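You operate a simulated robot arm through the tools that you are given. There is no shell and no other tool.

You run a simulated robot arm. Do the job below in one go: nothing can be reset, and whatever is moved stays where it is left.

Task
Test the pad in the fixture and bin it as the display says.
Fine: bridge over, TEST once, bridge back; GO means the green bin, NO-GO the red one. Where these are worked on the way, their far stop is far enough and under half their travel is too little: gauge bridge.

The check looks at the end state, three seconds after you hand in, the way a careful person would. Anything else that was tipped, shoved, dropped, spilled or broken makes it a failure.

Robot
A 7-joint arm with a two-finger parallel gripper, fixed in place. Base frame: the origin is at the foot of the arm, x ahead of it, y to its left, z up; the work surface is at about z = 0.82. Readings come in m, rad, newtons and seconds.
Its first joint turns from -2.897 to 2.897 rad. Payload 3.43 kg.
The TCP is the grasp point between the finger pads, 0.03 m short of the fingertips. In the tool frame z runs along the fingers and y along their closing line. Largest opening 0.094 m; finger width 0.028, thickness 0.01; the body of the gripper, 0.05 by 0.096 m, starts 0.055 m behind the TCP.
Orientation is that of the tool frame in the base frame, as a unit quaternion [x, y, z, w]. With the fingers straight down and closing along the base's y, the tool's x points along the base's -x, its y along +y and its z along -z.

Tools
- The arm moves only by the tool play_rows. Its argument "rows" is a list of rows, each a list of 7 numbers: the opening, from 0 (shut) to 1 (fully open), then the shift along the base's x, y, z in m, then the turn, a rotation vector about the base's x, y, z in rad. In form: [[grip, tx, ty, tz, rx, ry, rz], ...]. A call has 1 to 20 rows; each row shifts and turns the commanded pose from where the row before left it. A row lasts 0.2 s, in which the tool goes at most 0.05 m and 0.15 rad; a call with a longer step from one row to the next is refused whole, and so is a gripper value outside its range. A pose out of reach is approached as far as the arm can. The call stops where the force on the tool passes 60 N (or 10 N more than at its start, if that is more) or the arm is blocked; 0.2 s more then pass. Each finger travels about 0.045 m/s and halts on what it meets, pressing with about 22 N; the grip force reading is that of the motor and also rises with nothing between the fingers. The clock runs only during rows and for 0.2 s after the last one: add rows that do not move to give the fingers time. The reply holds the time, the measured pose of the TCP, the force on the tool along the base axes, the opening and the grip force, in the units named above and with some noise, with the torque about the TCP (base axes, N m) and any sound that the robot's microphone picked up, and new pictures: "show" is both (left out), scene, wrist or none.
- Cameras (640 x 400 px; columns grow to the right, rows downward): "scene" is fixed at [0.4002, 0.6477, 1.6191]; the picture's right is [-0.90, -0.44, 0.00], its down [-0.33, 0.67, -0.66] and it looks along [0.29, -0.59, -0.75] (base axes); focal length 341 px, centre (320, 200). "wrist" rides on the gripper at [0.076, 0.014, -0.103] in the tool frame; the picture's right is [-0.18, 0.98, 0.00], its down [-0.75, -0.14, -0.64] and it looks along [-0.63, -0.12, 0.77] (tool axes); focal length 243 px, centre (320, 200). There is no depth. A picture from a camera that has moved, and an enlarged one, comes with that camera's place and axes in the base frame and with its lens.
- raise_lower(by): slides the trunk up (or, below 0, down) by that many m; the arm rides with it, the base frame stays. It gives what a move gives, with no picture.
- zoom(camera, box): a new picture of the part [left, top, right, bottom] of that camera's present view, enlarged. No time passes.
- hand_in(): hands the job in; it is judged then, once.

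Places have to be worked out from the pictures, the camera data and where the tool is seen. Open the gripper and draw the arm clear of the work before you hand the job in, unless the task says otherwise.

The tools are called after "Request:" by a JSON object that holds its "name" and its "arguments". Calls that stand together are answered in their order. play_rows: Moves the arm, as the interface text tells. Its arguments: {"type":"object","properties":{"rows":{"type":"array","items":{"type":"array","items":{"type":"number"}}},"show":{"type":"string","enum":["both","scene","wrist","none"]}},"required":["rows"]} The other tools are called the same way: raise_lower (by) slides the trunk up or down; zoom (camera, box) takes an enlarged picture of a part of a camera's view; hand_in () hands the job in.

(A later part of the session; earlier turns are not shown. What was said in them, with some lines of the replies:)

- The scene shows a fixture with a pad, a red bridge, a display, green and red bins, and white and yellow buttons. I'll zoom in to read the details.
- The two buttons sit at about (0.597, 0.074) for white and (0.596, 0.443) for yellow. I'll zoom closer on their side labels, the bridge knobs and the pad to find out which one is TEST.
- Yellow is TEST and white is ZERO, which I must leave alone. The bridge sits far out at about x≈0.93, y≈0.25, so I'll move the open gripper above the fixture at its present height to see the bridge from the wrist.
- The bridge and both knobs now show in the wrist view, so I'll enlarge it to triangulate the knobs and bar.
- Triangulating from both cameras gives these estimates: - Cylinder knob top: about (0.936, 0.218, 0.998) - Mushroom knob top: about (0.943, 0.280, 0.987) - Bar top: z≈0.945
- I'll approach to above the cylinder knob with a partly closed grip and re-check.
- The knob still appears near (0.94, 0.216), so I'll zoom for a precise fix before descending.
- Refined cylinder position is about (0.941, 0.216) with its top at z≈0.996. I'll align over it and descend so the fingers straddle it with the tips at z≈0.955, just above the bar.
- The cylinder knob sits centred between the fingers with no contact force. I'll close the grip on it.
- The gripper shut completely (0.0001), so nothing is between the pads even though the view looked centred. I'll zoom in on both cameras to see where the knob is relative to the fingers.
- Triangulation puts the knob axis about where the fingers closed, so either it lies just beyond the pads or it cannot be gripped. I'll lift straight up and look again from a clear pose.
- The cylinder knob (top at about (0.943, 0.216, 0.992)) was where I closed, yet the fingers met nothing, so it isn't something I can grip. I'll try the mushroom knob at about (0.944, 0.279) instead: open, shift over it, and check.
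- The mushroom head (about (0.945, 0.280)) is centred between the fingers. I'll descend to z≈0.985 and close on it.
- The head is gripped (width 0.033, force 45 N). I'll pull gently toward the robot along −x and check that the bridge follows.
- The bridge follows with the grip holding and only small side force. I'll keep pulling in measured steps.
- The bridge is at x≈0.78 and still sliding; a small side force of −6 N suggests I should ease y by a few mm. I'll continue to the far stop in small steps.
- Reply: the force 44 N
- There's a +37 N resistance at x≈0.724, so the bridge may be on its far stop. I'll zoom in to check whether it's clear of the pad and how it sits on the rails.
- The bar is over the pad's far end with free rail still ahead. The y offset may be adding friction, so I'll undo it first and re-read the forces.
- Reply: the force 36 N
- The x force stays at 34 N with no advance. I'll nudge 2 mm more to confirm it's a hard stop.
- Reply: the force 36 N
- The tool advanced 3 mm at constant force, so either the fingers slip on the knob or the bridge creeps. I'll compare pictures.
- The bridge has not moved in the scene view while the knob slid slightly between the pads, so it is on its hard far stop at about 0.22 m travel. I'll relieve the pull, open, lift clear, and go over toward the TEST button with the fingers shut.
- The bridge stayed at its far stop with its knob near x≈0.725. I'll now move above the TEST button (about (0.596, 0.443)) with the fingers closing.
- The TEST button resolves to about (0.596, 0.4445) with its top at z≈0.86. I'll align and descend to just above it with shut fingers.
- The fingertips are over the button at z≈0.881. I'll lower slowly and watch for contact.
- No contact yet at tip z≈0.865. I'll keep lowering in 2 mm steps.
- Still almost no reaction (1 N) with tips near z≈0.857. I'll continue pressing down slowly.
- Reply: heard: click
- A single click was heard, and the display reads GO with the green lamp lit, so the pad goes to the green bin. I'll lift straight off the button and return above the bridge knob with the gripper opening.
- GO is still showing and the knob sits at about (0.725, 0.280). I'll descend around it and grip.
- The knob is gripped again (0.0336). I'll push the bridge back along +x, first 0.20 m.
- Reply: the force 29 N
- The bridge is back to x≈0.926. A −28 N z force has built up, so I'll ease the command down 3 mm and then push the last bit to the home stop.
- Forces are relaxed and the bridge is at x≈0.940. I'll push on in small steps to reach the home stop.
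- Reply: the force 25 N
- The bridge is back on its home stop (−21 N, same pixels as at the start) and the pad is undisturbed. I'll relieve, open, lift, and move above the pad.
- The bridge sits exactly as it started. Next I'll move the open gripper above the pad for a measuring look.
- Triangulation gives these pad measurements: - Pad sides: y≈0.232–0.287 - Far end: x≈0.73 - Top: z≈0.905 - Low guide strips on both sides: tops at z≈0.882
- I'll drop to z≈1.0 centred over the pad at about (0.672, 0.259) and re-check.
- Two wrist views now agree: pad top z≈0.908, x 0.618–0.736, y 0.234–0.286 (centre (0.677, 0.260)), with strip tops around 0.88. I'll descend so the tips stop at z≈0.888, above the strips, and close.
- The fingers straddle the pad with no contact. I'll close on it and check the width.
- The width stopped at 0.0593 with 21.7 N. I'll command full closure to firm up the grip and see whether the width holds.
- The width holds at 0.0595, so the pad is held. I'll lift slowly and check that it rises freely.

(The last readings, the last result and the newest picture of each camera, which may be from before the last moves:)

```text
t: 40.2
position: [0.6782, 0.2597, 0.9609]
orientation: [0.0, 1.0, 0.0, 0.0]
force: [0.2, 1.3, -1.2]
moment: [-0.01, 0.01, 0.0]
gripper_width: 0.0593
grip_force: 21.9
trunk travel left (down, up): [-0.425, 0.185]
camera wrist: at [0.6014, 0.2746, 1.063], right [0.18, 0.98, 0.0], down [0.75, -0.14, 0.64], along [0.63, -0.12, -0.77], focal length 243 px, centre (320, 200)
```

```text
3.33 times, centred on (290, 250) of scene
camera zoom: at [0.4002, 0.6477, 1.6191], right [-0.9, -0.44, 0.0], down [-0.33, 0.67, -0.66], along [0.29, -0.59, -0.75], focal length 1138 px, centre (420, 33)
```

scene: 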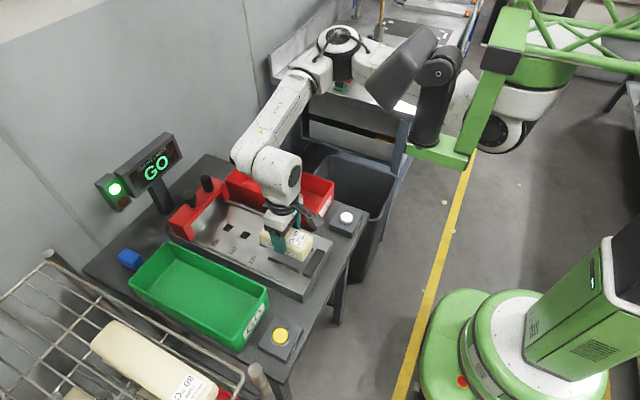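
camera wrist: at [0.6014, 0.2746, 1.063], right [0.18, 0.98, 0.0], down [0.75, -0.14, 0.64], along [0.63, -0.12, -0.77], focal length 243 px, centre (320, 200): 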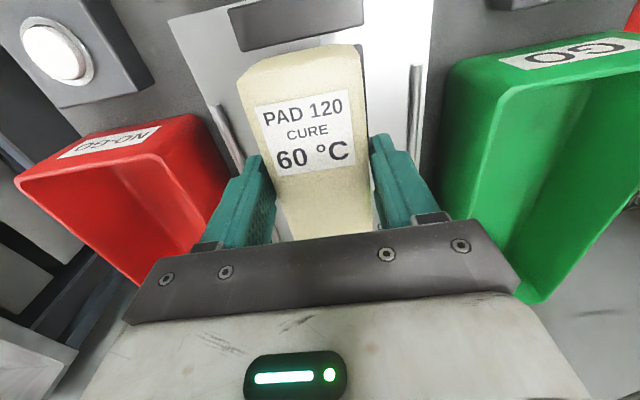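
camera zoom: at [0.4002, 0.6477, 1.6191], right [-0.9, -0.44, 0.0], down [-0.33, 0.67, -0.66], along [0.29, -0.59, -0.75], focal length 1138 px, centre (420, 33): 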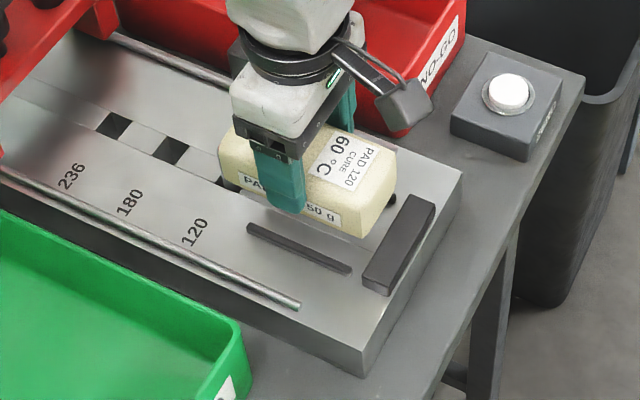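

The pad is lifted level and clear of the fixture. I'll raise it to z≈1.03 and carry it over the green bin, whose centre I estimate near (0.81, 0.437).

Request:
{"name": "play_rows", "arguments": {"rows": [[0, 0, 0, 0.035, 0, 0, 0], [0, 0, 0, 0.035, 0, 0, 0], [0, 0.02, 0.029, 0.005, 0, 0, 0], [0, 0.021, 0.03, 0, 0, 0, 0], [0, 0.021, 0.03, 0, 0, 0, 0], [0, 0.021, 0.03, 0, 0, 0, 0], [0, 0.021, 0.03, 0, 0, 0, 0], [0, 0.021, 0.028, 0, 0, 0, 0], [0, 0, 0, 0, 0, 0, 0]]}}

Request:
{"name": "zoom", "arguments": {"camera": "scene", "box": [110, 210, 310, 370]}}

```text
t: 42.2
position: [0.8015, 0.4358, 1.0338]
orientation: [0.0, 1.0, 0.0, -0.001]
force: [-0.7, 0.4, -0.5]
moment: [0.0, -0.01, -0.04]
gripper_width: 0.0593
grip_force: 22.4
trunk travel left (down, up): [-0.425, 0.185]
camera wrist: at [0.7246, 0.4496, 1.1367], right [0.18, 0.98, 0.0], down [0.75, -0.14, 0.64], along [0.63, -0.12, -0.77], focal length 243 px, centre (320, 200)
```

scene: 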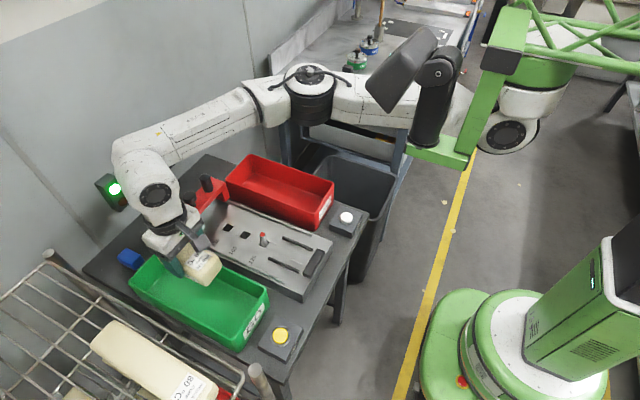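
wrist: 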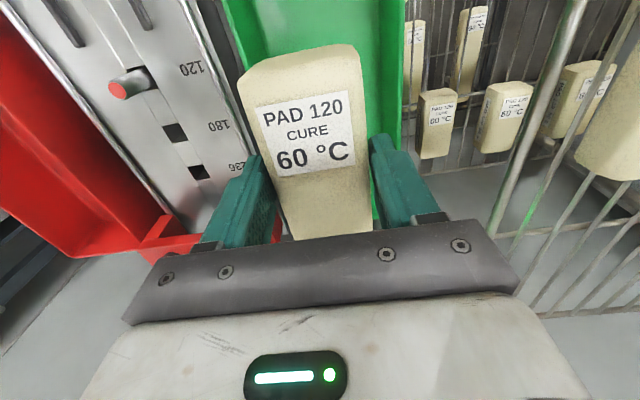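

```text
2.50 times, centred on (210, 290) of scene
camera zoom: at [0.4002, 0.6477, 1.6191], right [-0.9, -0.44, 0.0], down [-0.33, 0.67, -0.66], along [0.29, -0.59, -0.75], focal length 854 px, centre (595, -25)
```

zoom: 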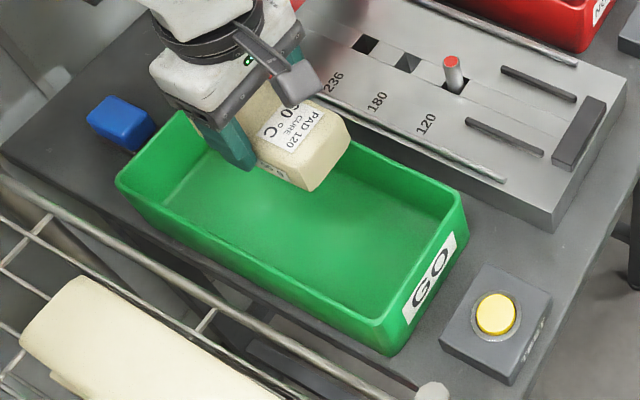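

The pad is over the green bin. I'll enlarge the wrist view to centre it between the bin walls before lowering.

Request:
{"name": "zoom", "arguments": {"camera": "wrist", "box": [190, 0, 450, 170]}}

Request:
{"name": "zoom", "arguments": {"camera": "scene", "box": [120, 220, 280, 360]}}

```text
2.35 times, centred on (320, 85) of wrist
camera zoom: at [0.7246, 0.4496, 1.1367], right [0.18, 0.98, 0.0], down [0.75, -0.14, 0.64], along [0.63, -0.12, -0.77], focal length 571 px, centre (320, 471)
```

zoom: 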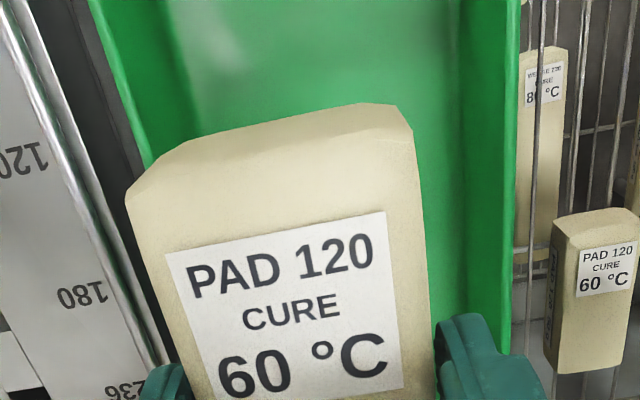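

```text
2.86 times, centred on (200, 290) of scene
camera zoom: at [0.4002, 0.6477, 1.6191], right [-0.9, -0.44, 0.0], down [-0.33, 0.67, -0.66], along [0.29, -0.59, -0.75], focal length 976 px, centre (663, -57)
```

zoom: 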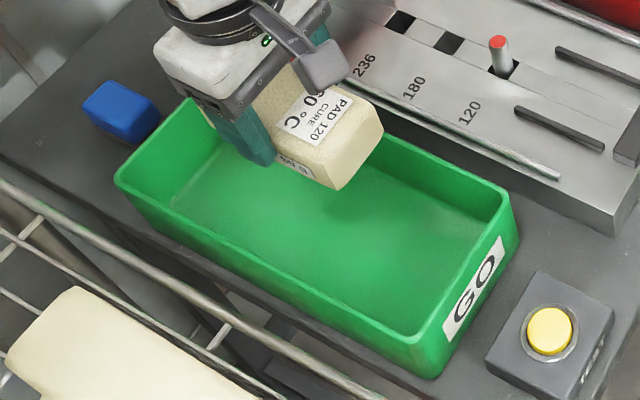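

The bin rim works out at y≈0.38–0.507, x≈0.66–0.95, z≈0.92, so its centre is near y≈0.444. I'll shift +8 mm in y and lower most of the way into the bin.

Request:
{"name": "play_rows", "arguments": {"rows": [[0, 0.002, 0.008, 0, 0, 0, 0], [0, 0, 0, -0.03, 0, 0, 0], [0, 0, 0, -0.03, 0, 0, 0], [0, 0, 0, -0.025, 0, 0, 0], [0, 0, 0, -0.02, 0, 0, 0], [0, 0, 0, 0, 0, 0, 0]]}}

Request:
{"name": "zoom", "arguments": {"camera": "scene", "box": [120, 220, 280, 360]}}

Request:
{"name": "zoom", "arguments": {"camera": "wrist", "box": [150, 0, 490, 250]}}

```text
t: 43.6
position: [0.8055, 0.4456, 0.9291]
orientation: [0.0, 1.0, 0.0, 0.0]
force: [-0.3, -0.2, -0.9]
moment: [-0.01, 0.01, 0.0]
gripper_width: 0.0595
grip_force: 21.8
trunk travel left (down, up): [-0.425, 0.185]
camera wrist: at [0.7282, 0.4586, 1.0317], right [0.18, 0.98, 0.0], down [0.75, -0.14, 0.64], along [0.63, -0.12, -0.77], focal length 243 px, centre (320, 200)
```

scene: 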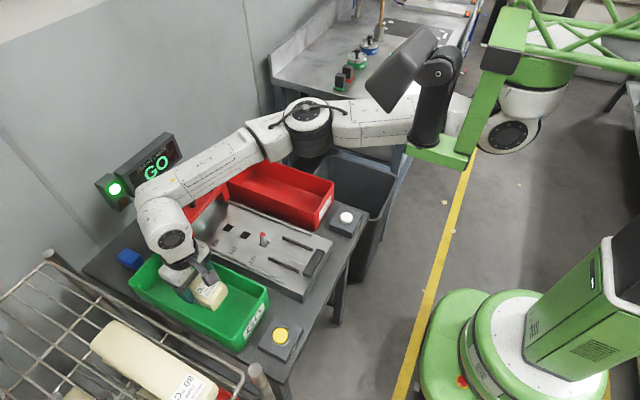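
wrist: 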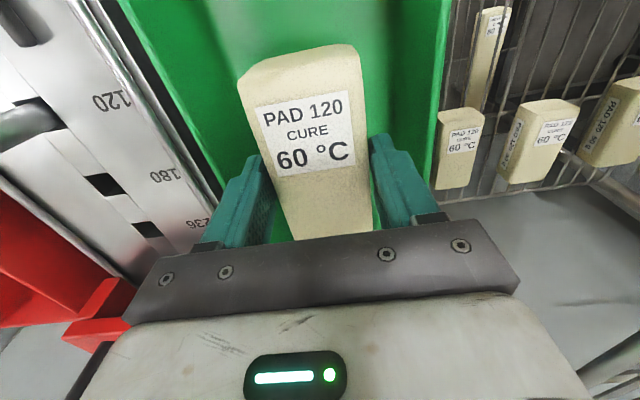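

```text
2.86 times, centred on (200, 290) of scene
camera zoom: at [0.4002, 0.6477, 1.6191], right [-0.9, -0.44, 0.0], down [-0.33, 0.67, -0.66], along [0.29, -0.59, -0.75], focal length 976 px, centre (663, -57)
```

zoom: 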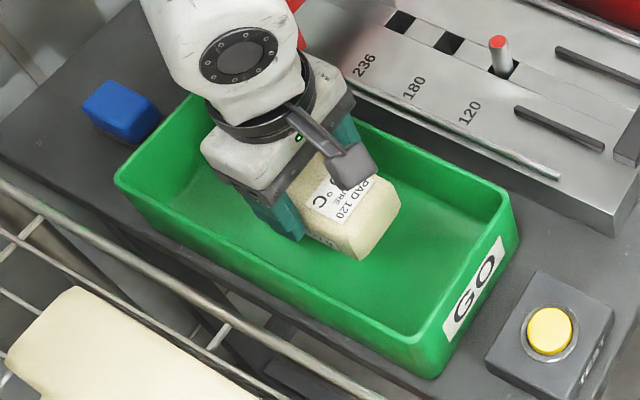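

```text
1.60 times, centred on (320, 125) of wrist
camera zoom: at [0.7282, 0.4586, 1.0317], right [0.18, 0.98, 0.0], down [0.75, -0.14, 0.64], along [0.63, -0.12, -0.77], focal length 388 px, centre (320, 320)
```

zoom: 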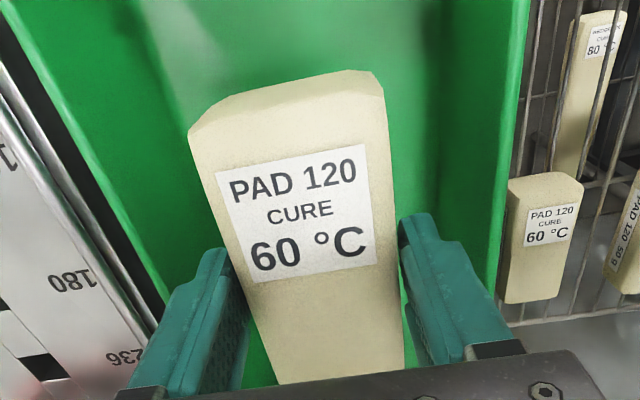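

The pad is centred in the bin (TCP y 0.4456 vs bin centre about 0.446). I'll lower to just above the floor while watching for contact.

Request:
{"name": "play_rows", "arguments": {"rows": [[0, 0, 0, -0.02, 0, 0, 0], [0, 0, 0, -0.015, 0, 0, 0], [0, 0, 0, -0.01, 0, 0, 0], [0, 0, 0, -0.004, 0, 0, 0], [0, 0, 0, 0, 0, 0, 0]]}}

Request:
{"name": "zoom", "arguments": {"camera": "scene", "box": [120, 220, 280, 360]}}

```text
t: 44.8
position: [0.8058, 0.4442, 0.8808]
orientation: [0.0, 1.0, 0.0, 0.001]
force: [0.3, 0.0, 0.0]
moment: [0.03, 0.01, 0.01]
gripper_width: 0.0593
grip_force: 22.2
trunk travel left (down, up): [-0.425, 0.185]
camera wrist: at [0.729, 0.4586, 0.9827], right [0.18, 0.98, 0.0], down [0.75, -0.14, 0.64], along [0.63, -0.12, -0.77], focal length 243 px, centre (320, 200)
```

scene: 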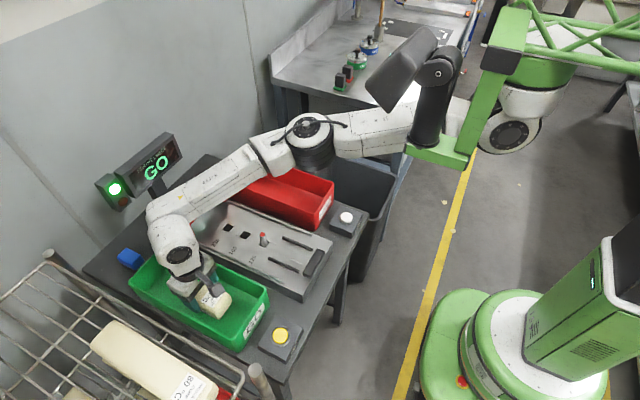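
wrist: 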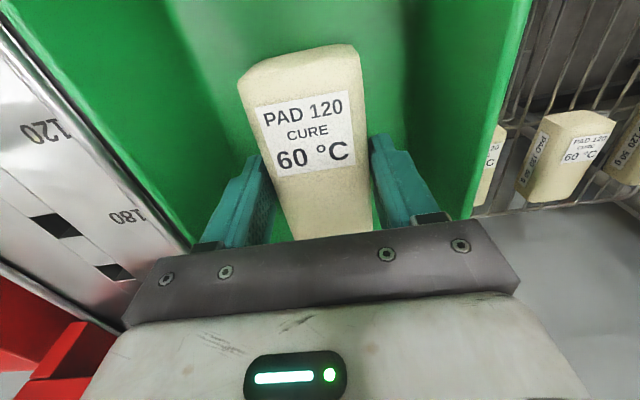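

```text
2.86 times, centred on (200, 290) of scene
camera zoom: at [0.4002, 0.6477, 1.6191], right [-0.9, -0.44, 0.0], down [-0.33, 0.67, -0.66], along [0.29, -0.59, -0.75], focal length 976 px, centre (663, -57)
```

zoom: 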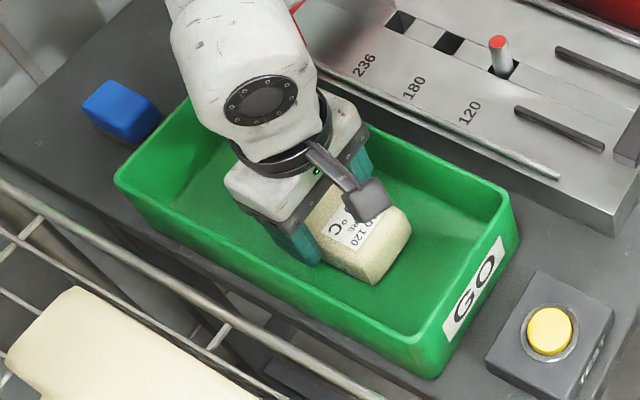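

No contact at TCP z≈0.881. I'll ease down a few more mm, keeping the palm above rim height, until it touches the floor.

Request:
{"name": "play_rows", "arguments": {"rows": [[0, 0, 0, -0.003, 0, 0, 0], [0, 0, 0, -0.002, 0, 0, 0], [0, 0, 0, 0, 0, 0, 0]], "show": "wrist"}}

```text
t: 45.6
position: [0.8051, 0.4457, 0.8762]
orientation: [0.001, 1.0, 0.0, 0.0]
force: [0.6, -0.1, -0.7]
moment: [0.0, 0.0, 0.0]
gripper_width: 0.0595
grip_force: 21.5
trunk travel left (down, up): [-0.425, 0.185]
camera wrist: at [0.7284, 0.459, 0.978], right [0.18, 0.98, 0.0], down [0.75, -0.14, 0.64], along [0.63, -0.12, -0.77], focal length 243 px, centre (320, 200)
```

wrist: 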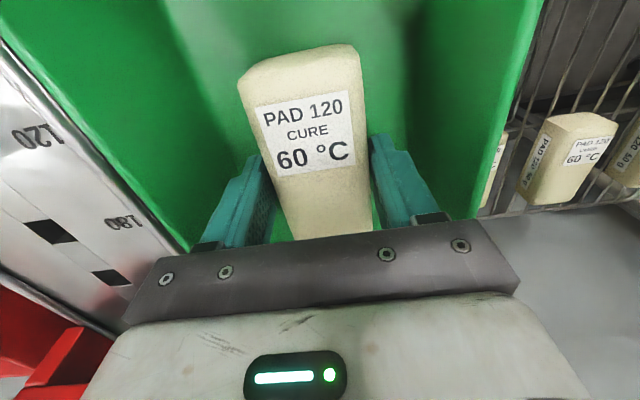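

Still free. I'll lower 3 mm more and see.

Request:
{"name": "play_rows", "arguments": {"rows": [[0, 0, 0, -0.002, 0, 0, 0], [0, 0, 0, -0.002, 0, 0, 0], [0, 0, 0, 0, 0, 0, 0]], "show": "none"}}

```text
t: 46.4
position: [0.8046, 0.4443, 0.8742]
orientation: [0.001, 1.0, 0.001, 0.001]
force: [0.1, -3.3, 15.5]
moment: [0.03, 0.1, 0.01]
gripper_width: 0.0589
grip_force: 22.5
trunk travel left (down, up): [-0.425, 0.185]
```

A 15.5 N upward force shows the pad now rests on the bin floor. I'll relieve slightly and open just enough to free it without touching the walls.

Request:
{"name": "play_rows", "arguments": {"rows": [[0, 0, 0, 0.0015, 0, 0, 0], [0.72, 0, 0, 0, 0, 0, 0], [0.75, 0, 0, 0, 0, 0, 0], [0.75, 0, 0, 0, 0, 0, 0], [0.75, 0, 0, 0, 0, 0, 0]]}}

Request:
{"name": "zoom", "arguments": {"camera": "scene", "box": [120, 220, 280, 360]}}

```text
t: 47.6
position: [0.8051, 0.4448, 0.873]
orientation: [-0.001, 1.0, -0.001, 0.0]
force: [0.2, 0.0, -0.1]
moment: [-0.04, 0.01, -0.03]
gripper_width: 0.0705
grip_force: 0.1
trunk travel left (down, up): [-0.425, 0.185]
camera wrist: at [0.7274, 0.4588, 0.9762], right [0.18, 0.98, 0.0], down [0.75, -0.14, 0.64], along [0.63, -0.12, -0.77], focal length 243 px, centre (320, 200)
```

scene: 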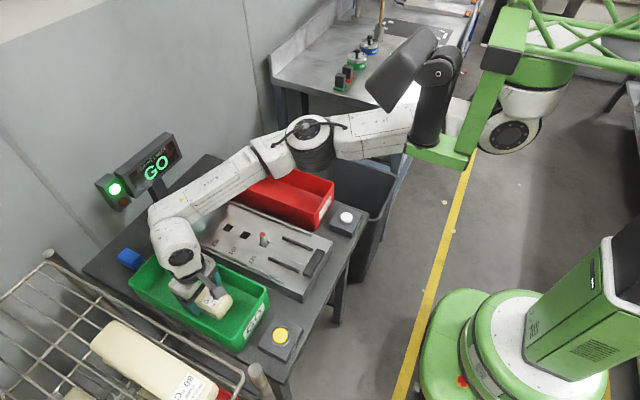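
wrist: 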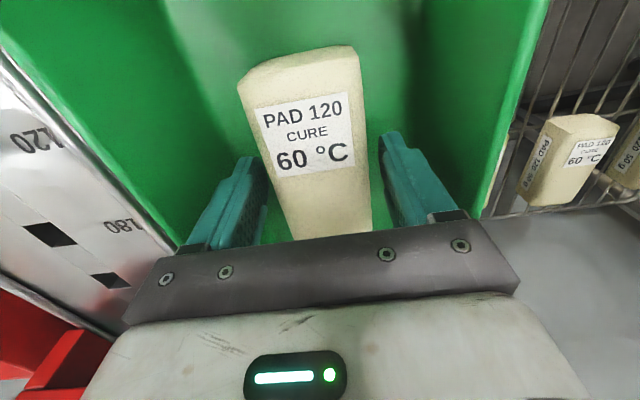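

```text
2.86 times, centred on (200, 290) of scene
camera zoom: at [0.4002, 0.6477, 1.6191], right [-0.9, -0.44, 0.0], down [-0.33, 0.67, -0.66], along [0.29, -0.59, -0.75], focal length 976 px, centre (663, -57)
```

zoom: 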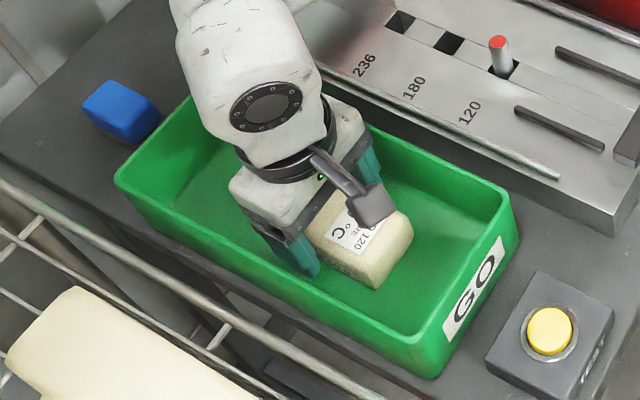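

The fingers are clear of the pad (0.0705 open) with no contact force. I'll lift straight out slowly first, then rise well above and retreat toward the robot.

Request:
{"name": "play_rows", "arguments": {"rows": [[0.75, 0, 0, 0.015, 0, 0, 0], [0.75, 0, 0, 0.03, 0, 0, 0], [0.75, 0, 0, 0.04, 0, 0, 0], [0.75, 0, 0, 0.045, 0, 0, 0], [0.75, 0, 0, 0.045, 0, 0, 0], [0.75, 0, 0, 0.045, 0, 0, 0], [1, -0.025, -0.035, 0.015, 0, 0, 0], [1, -0.025, -0.038, 0.01, 0, 0, 0], [1, -0.025, -0.038, 0.01, 0, 0, 0], [1, -0.025, -0.038, 0, 0, 0, 0], [1, -0.025, -0.038, 0, 0, 0, 0], [1, -0.025, -0.038, 0, 0, 0, 0], [1, -0.02, -0.038, 0, 0, 0, 0], [1, 0, 0, 0, 0, 0, 0]]}}

Request:
{"name": "zoom", "arguments": {"camera": "scene", "box": [80, 120, 360, 380]}}

Request:
{"name": "zoom", "arguments": {"camera": "scene", "box": [120, 220, 280, 360]}}

```text
t: 50.6
position: [0.636, 0.1832, 1.1287]
orientation: [0.001, 1.0, 0.0, 0.001]
force: [0.4, 0.1, 0.3]
moment: [0.02, 0.02, -0.01]
gripper_width: 0.0941
grip_force: 0.0
trunk travel left (down, up): [-0.425, 0.185]
camera wrist: at [0.5586, 0.1965, 1.2309], right [0.18, 0.98, 0.0], down [0.75, -0.14, 0.64], along [0.63, -0.12, -0.77], focal length 243 px, centre (320, 200)
```

scene: 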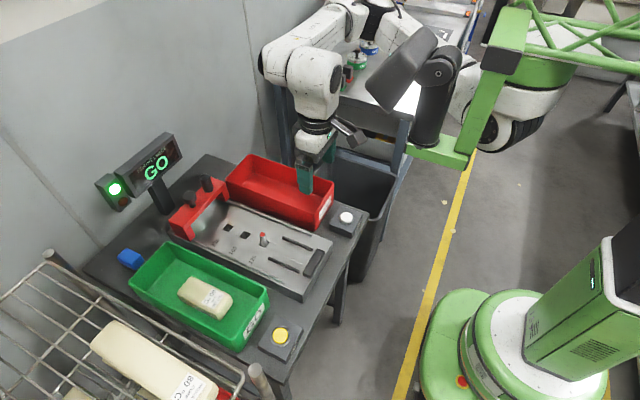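
wrist: 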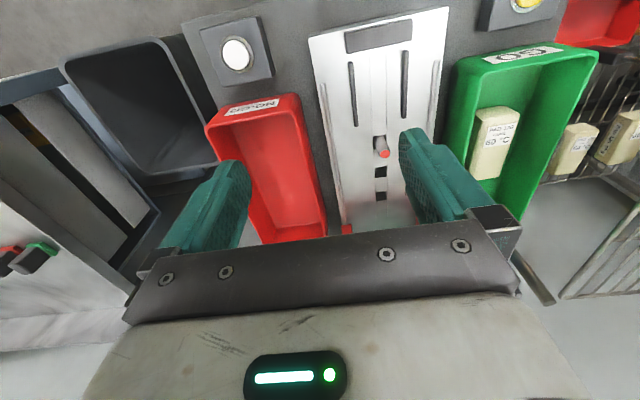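

```text
1.54 times, centred on (220, 250) of scene
camera zoom: at [0.4002, 0.6477, 1.6191], right [-0.9, -0.44, 0.0], down [-0.33, 0.67, -0.66], along [0.29, -0.59, -0.75], focal length 525 px, centre (474, 123)
```

zoom: 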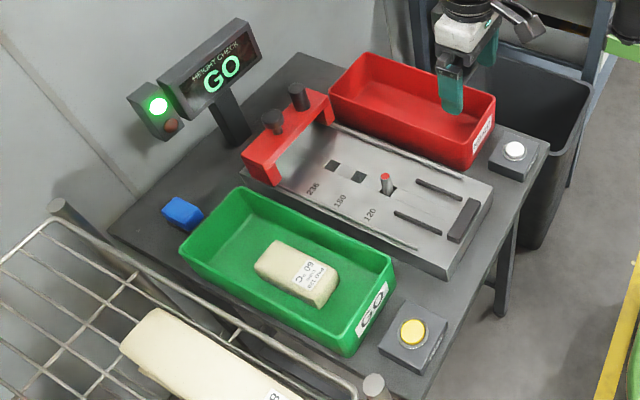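

```text
2.86 times, centred on (200, 290) of scene
camera zoom: at [0.4002, 0.6477, 1.6191], right [-0.9, -0.44, 0.0], down [-0.33, 0.67, -0.66], along [0.29, -0.59, -0.75], focal length 976 px, centre (663, -57)
```

zoom: 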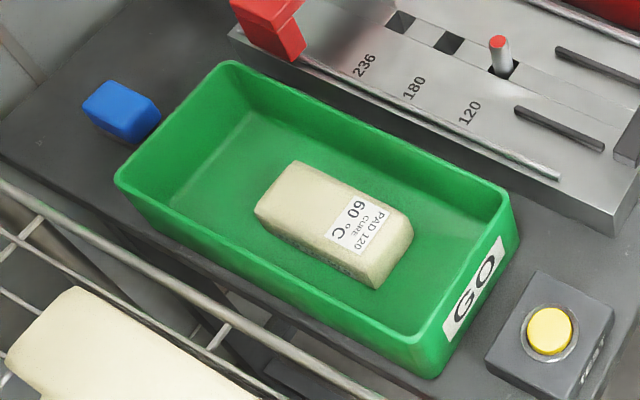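

The pad lies flat in the green bin, the bridge is home, and nothing else has moved. I'll draw the open gripper a little further back and up before handing in.

Request:
{"name": "play_rows", "arguments": {"rows": [[1, -0.02, -0.01, 0.03, 0, 0, 0], [1, -0.03, -0.02, 0.03, 0, 0, 0], [1, -0.03, -0.03, 0.02, 0, 0, 0], [1, 0, 0, 0, 0, 0, 0]]}}

Request:
{"name": "zoom", "arguments": {"camera": "scene", "box": [80, 120, 360, 380]}}

```text
t: 51.4
position: [0.5723, 0.131, 1.2002]
orientation: [0.016, 1.0, -0.001, 0.008]
force: [10.4, -0.5, -4.0]
moment: [0.08, 0.83, -0.03]
gripper_width: 0.0941
grip_force: 0.0
trunk travel left (down, up): [-0.425, 0.185]
stopped in row 3: the force on the tool passed its limit at 134 N (the readings are from after the stop); the commanded pose is now the measured one
camera wrist: at [0.4941, 0.1485, 1.301], right [0.21, 0.98, 0.0], down [0.74, -0.16, 0.66], along [0.64, -0.14, -0.75], focal length 243 px, centre (320, 200)
```

scene: 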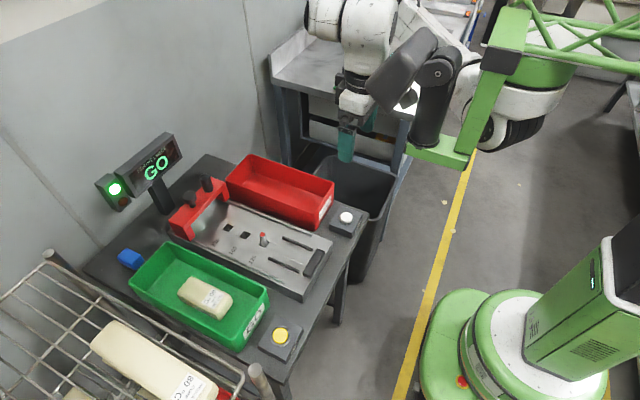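
wrist: 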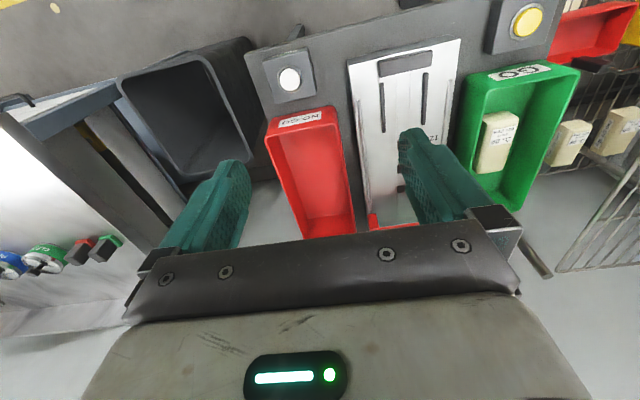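

```text
1.54 times, centred on (220, 250) of scene
camera zoom: at [0.4002, 0.6477, 1.6191], right [-0.9, -0.44, 0.0], down [-0.33, 0.67, -0.66], along [0.29, -0.59, -0.75], focal length 525 px, centre (474, 123)
```

zoom: 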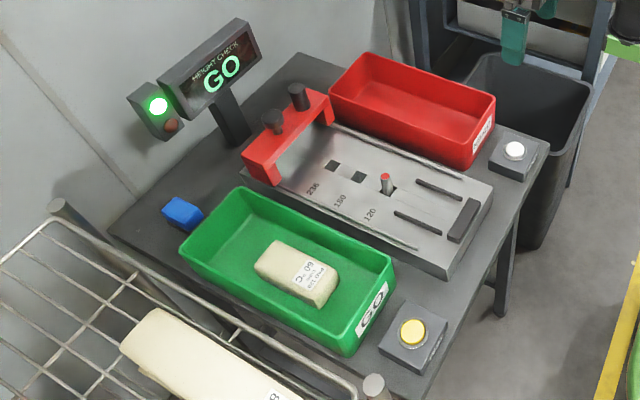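

That last retreat bumped something on the robot's own side at (0.572, 0.131, 1.200), and the work area looks unaffected. I'll back out the way I came, gently, to a pose known to be free.

Request:
{"name": "play_rows", "arguments": {"rows": [[1, 0.01, 0.006, -0.006, 0, 0, 0], [1, 0.02, 0.015, -0.02, 0, 0, 0], [1, 0.025, 0.015, -0.025, 0, 0, 0], [1, 0, 0, 0, 0, 0, 0]]}}

Request:
{"name": "zoom", "arguments": {"camera": "scene", "box": [240, 0, 540, 220]}}

```text
t: 52.4
position: [0.6261, 0.1665, 1.1512]
orientation: [0.014, 1.0, 0.0, 0.008]
force: [0.4, 0.9, -0.7]
moment: [0.02, 0.0, 0.01]
gripper_width: 0.094
grip_force: 0.0
trunk travel left (down, up): [-0.425, 0.185]
camera wrist: at [0.5483, 0.1826, 1.2509], right [0.21, 0.98, 0.0], down [0.74, -0.16, 0.66], along [0.64, -0.14, -0.76], focal length 243 px, centre (320, 200)
```

scene: 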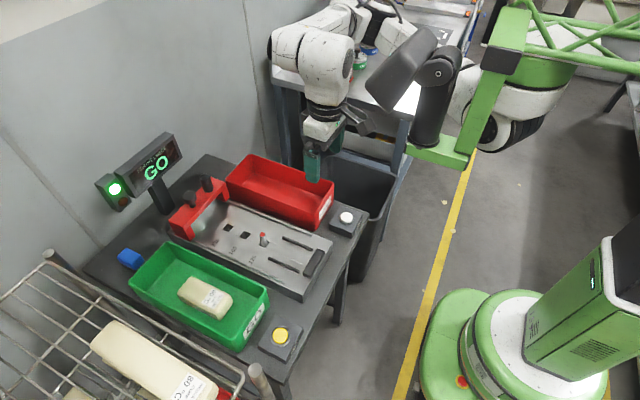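
wrist: 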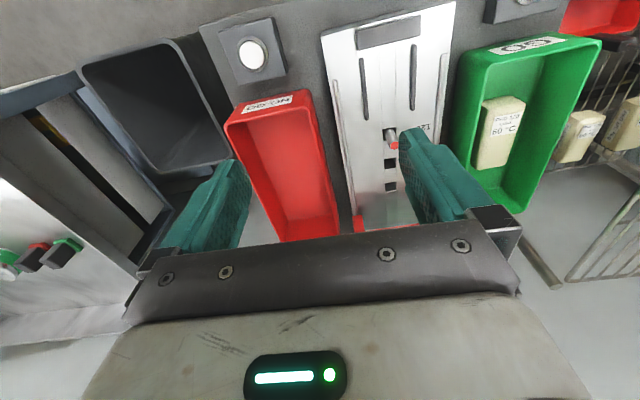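

```text
1.82 times, centred on (390, 110) of scene
camera zoom: at [0.4002, 0.6477, 1.6191], right [-0.9, -0.44, 0.0], down [-0.33, 0.67, -0.66], along [0.29, -0.59, -0.75], focal length 621 px, centre (193, 364)
```

zoom: 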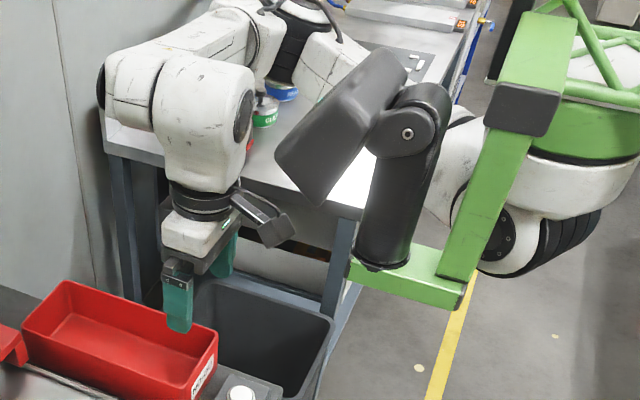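

The arm is back near its starting pose with zero force. The robot's own dark head housing that I bumped is in its original place, the pad is in the green bin, the bridge is home, and the display still says GO. I'm handing in.

Request:
{"name": "hand_in", "arguments": {}}

```text
The job is handed in.
```

The pad tested GO and is lying flat in the green bin; the job is handed in.

- **Bridge over:** I pulled the gauge bridge by its mushroom knob over the pad to its far stop, about 0.22 m of travel.
- **TEST:** I pressed the yellow TEST button once; one click was heard and the green lamp lit. The white ZERO button was not touched.
- **Bridge back:** I pushed the bridge back to its home stop, where it sits just as it started.
- **Bump:** While drawing back at the end, the arm struck something on the robot's own side at about 134 N, most likely its dark head housing, and stopped. I backed off. In the pictures the housing and the work area look unmoved.

At hand-in the gripper was open, clear of the work and near its starting pose, and the display still read GO.
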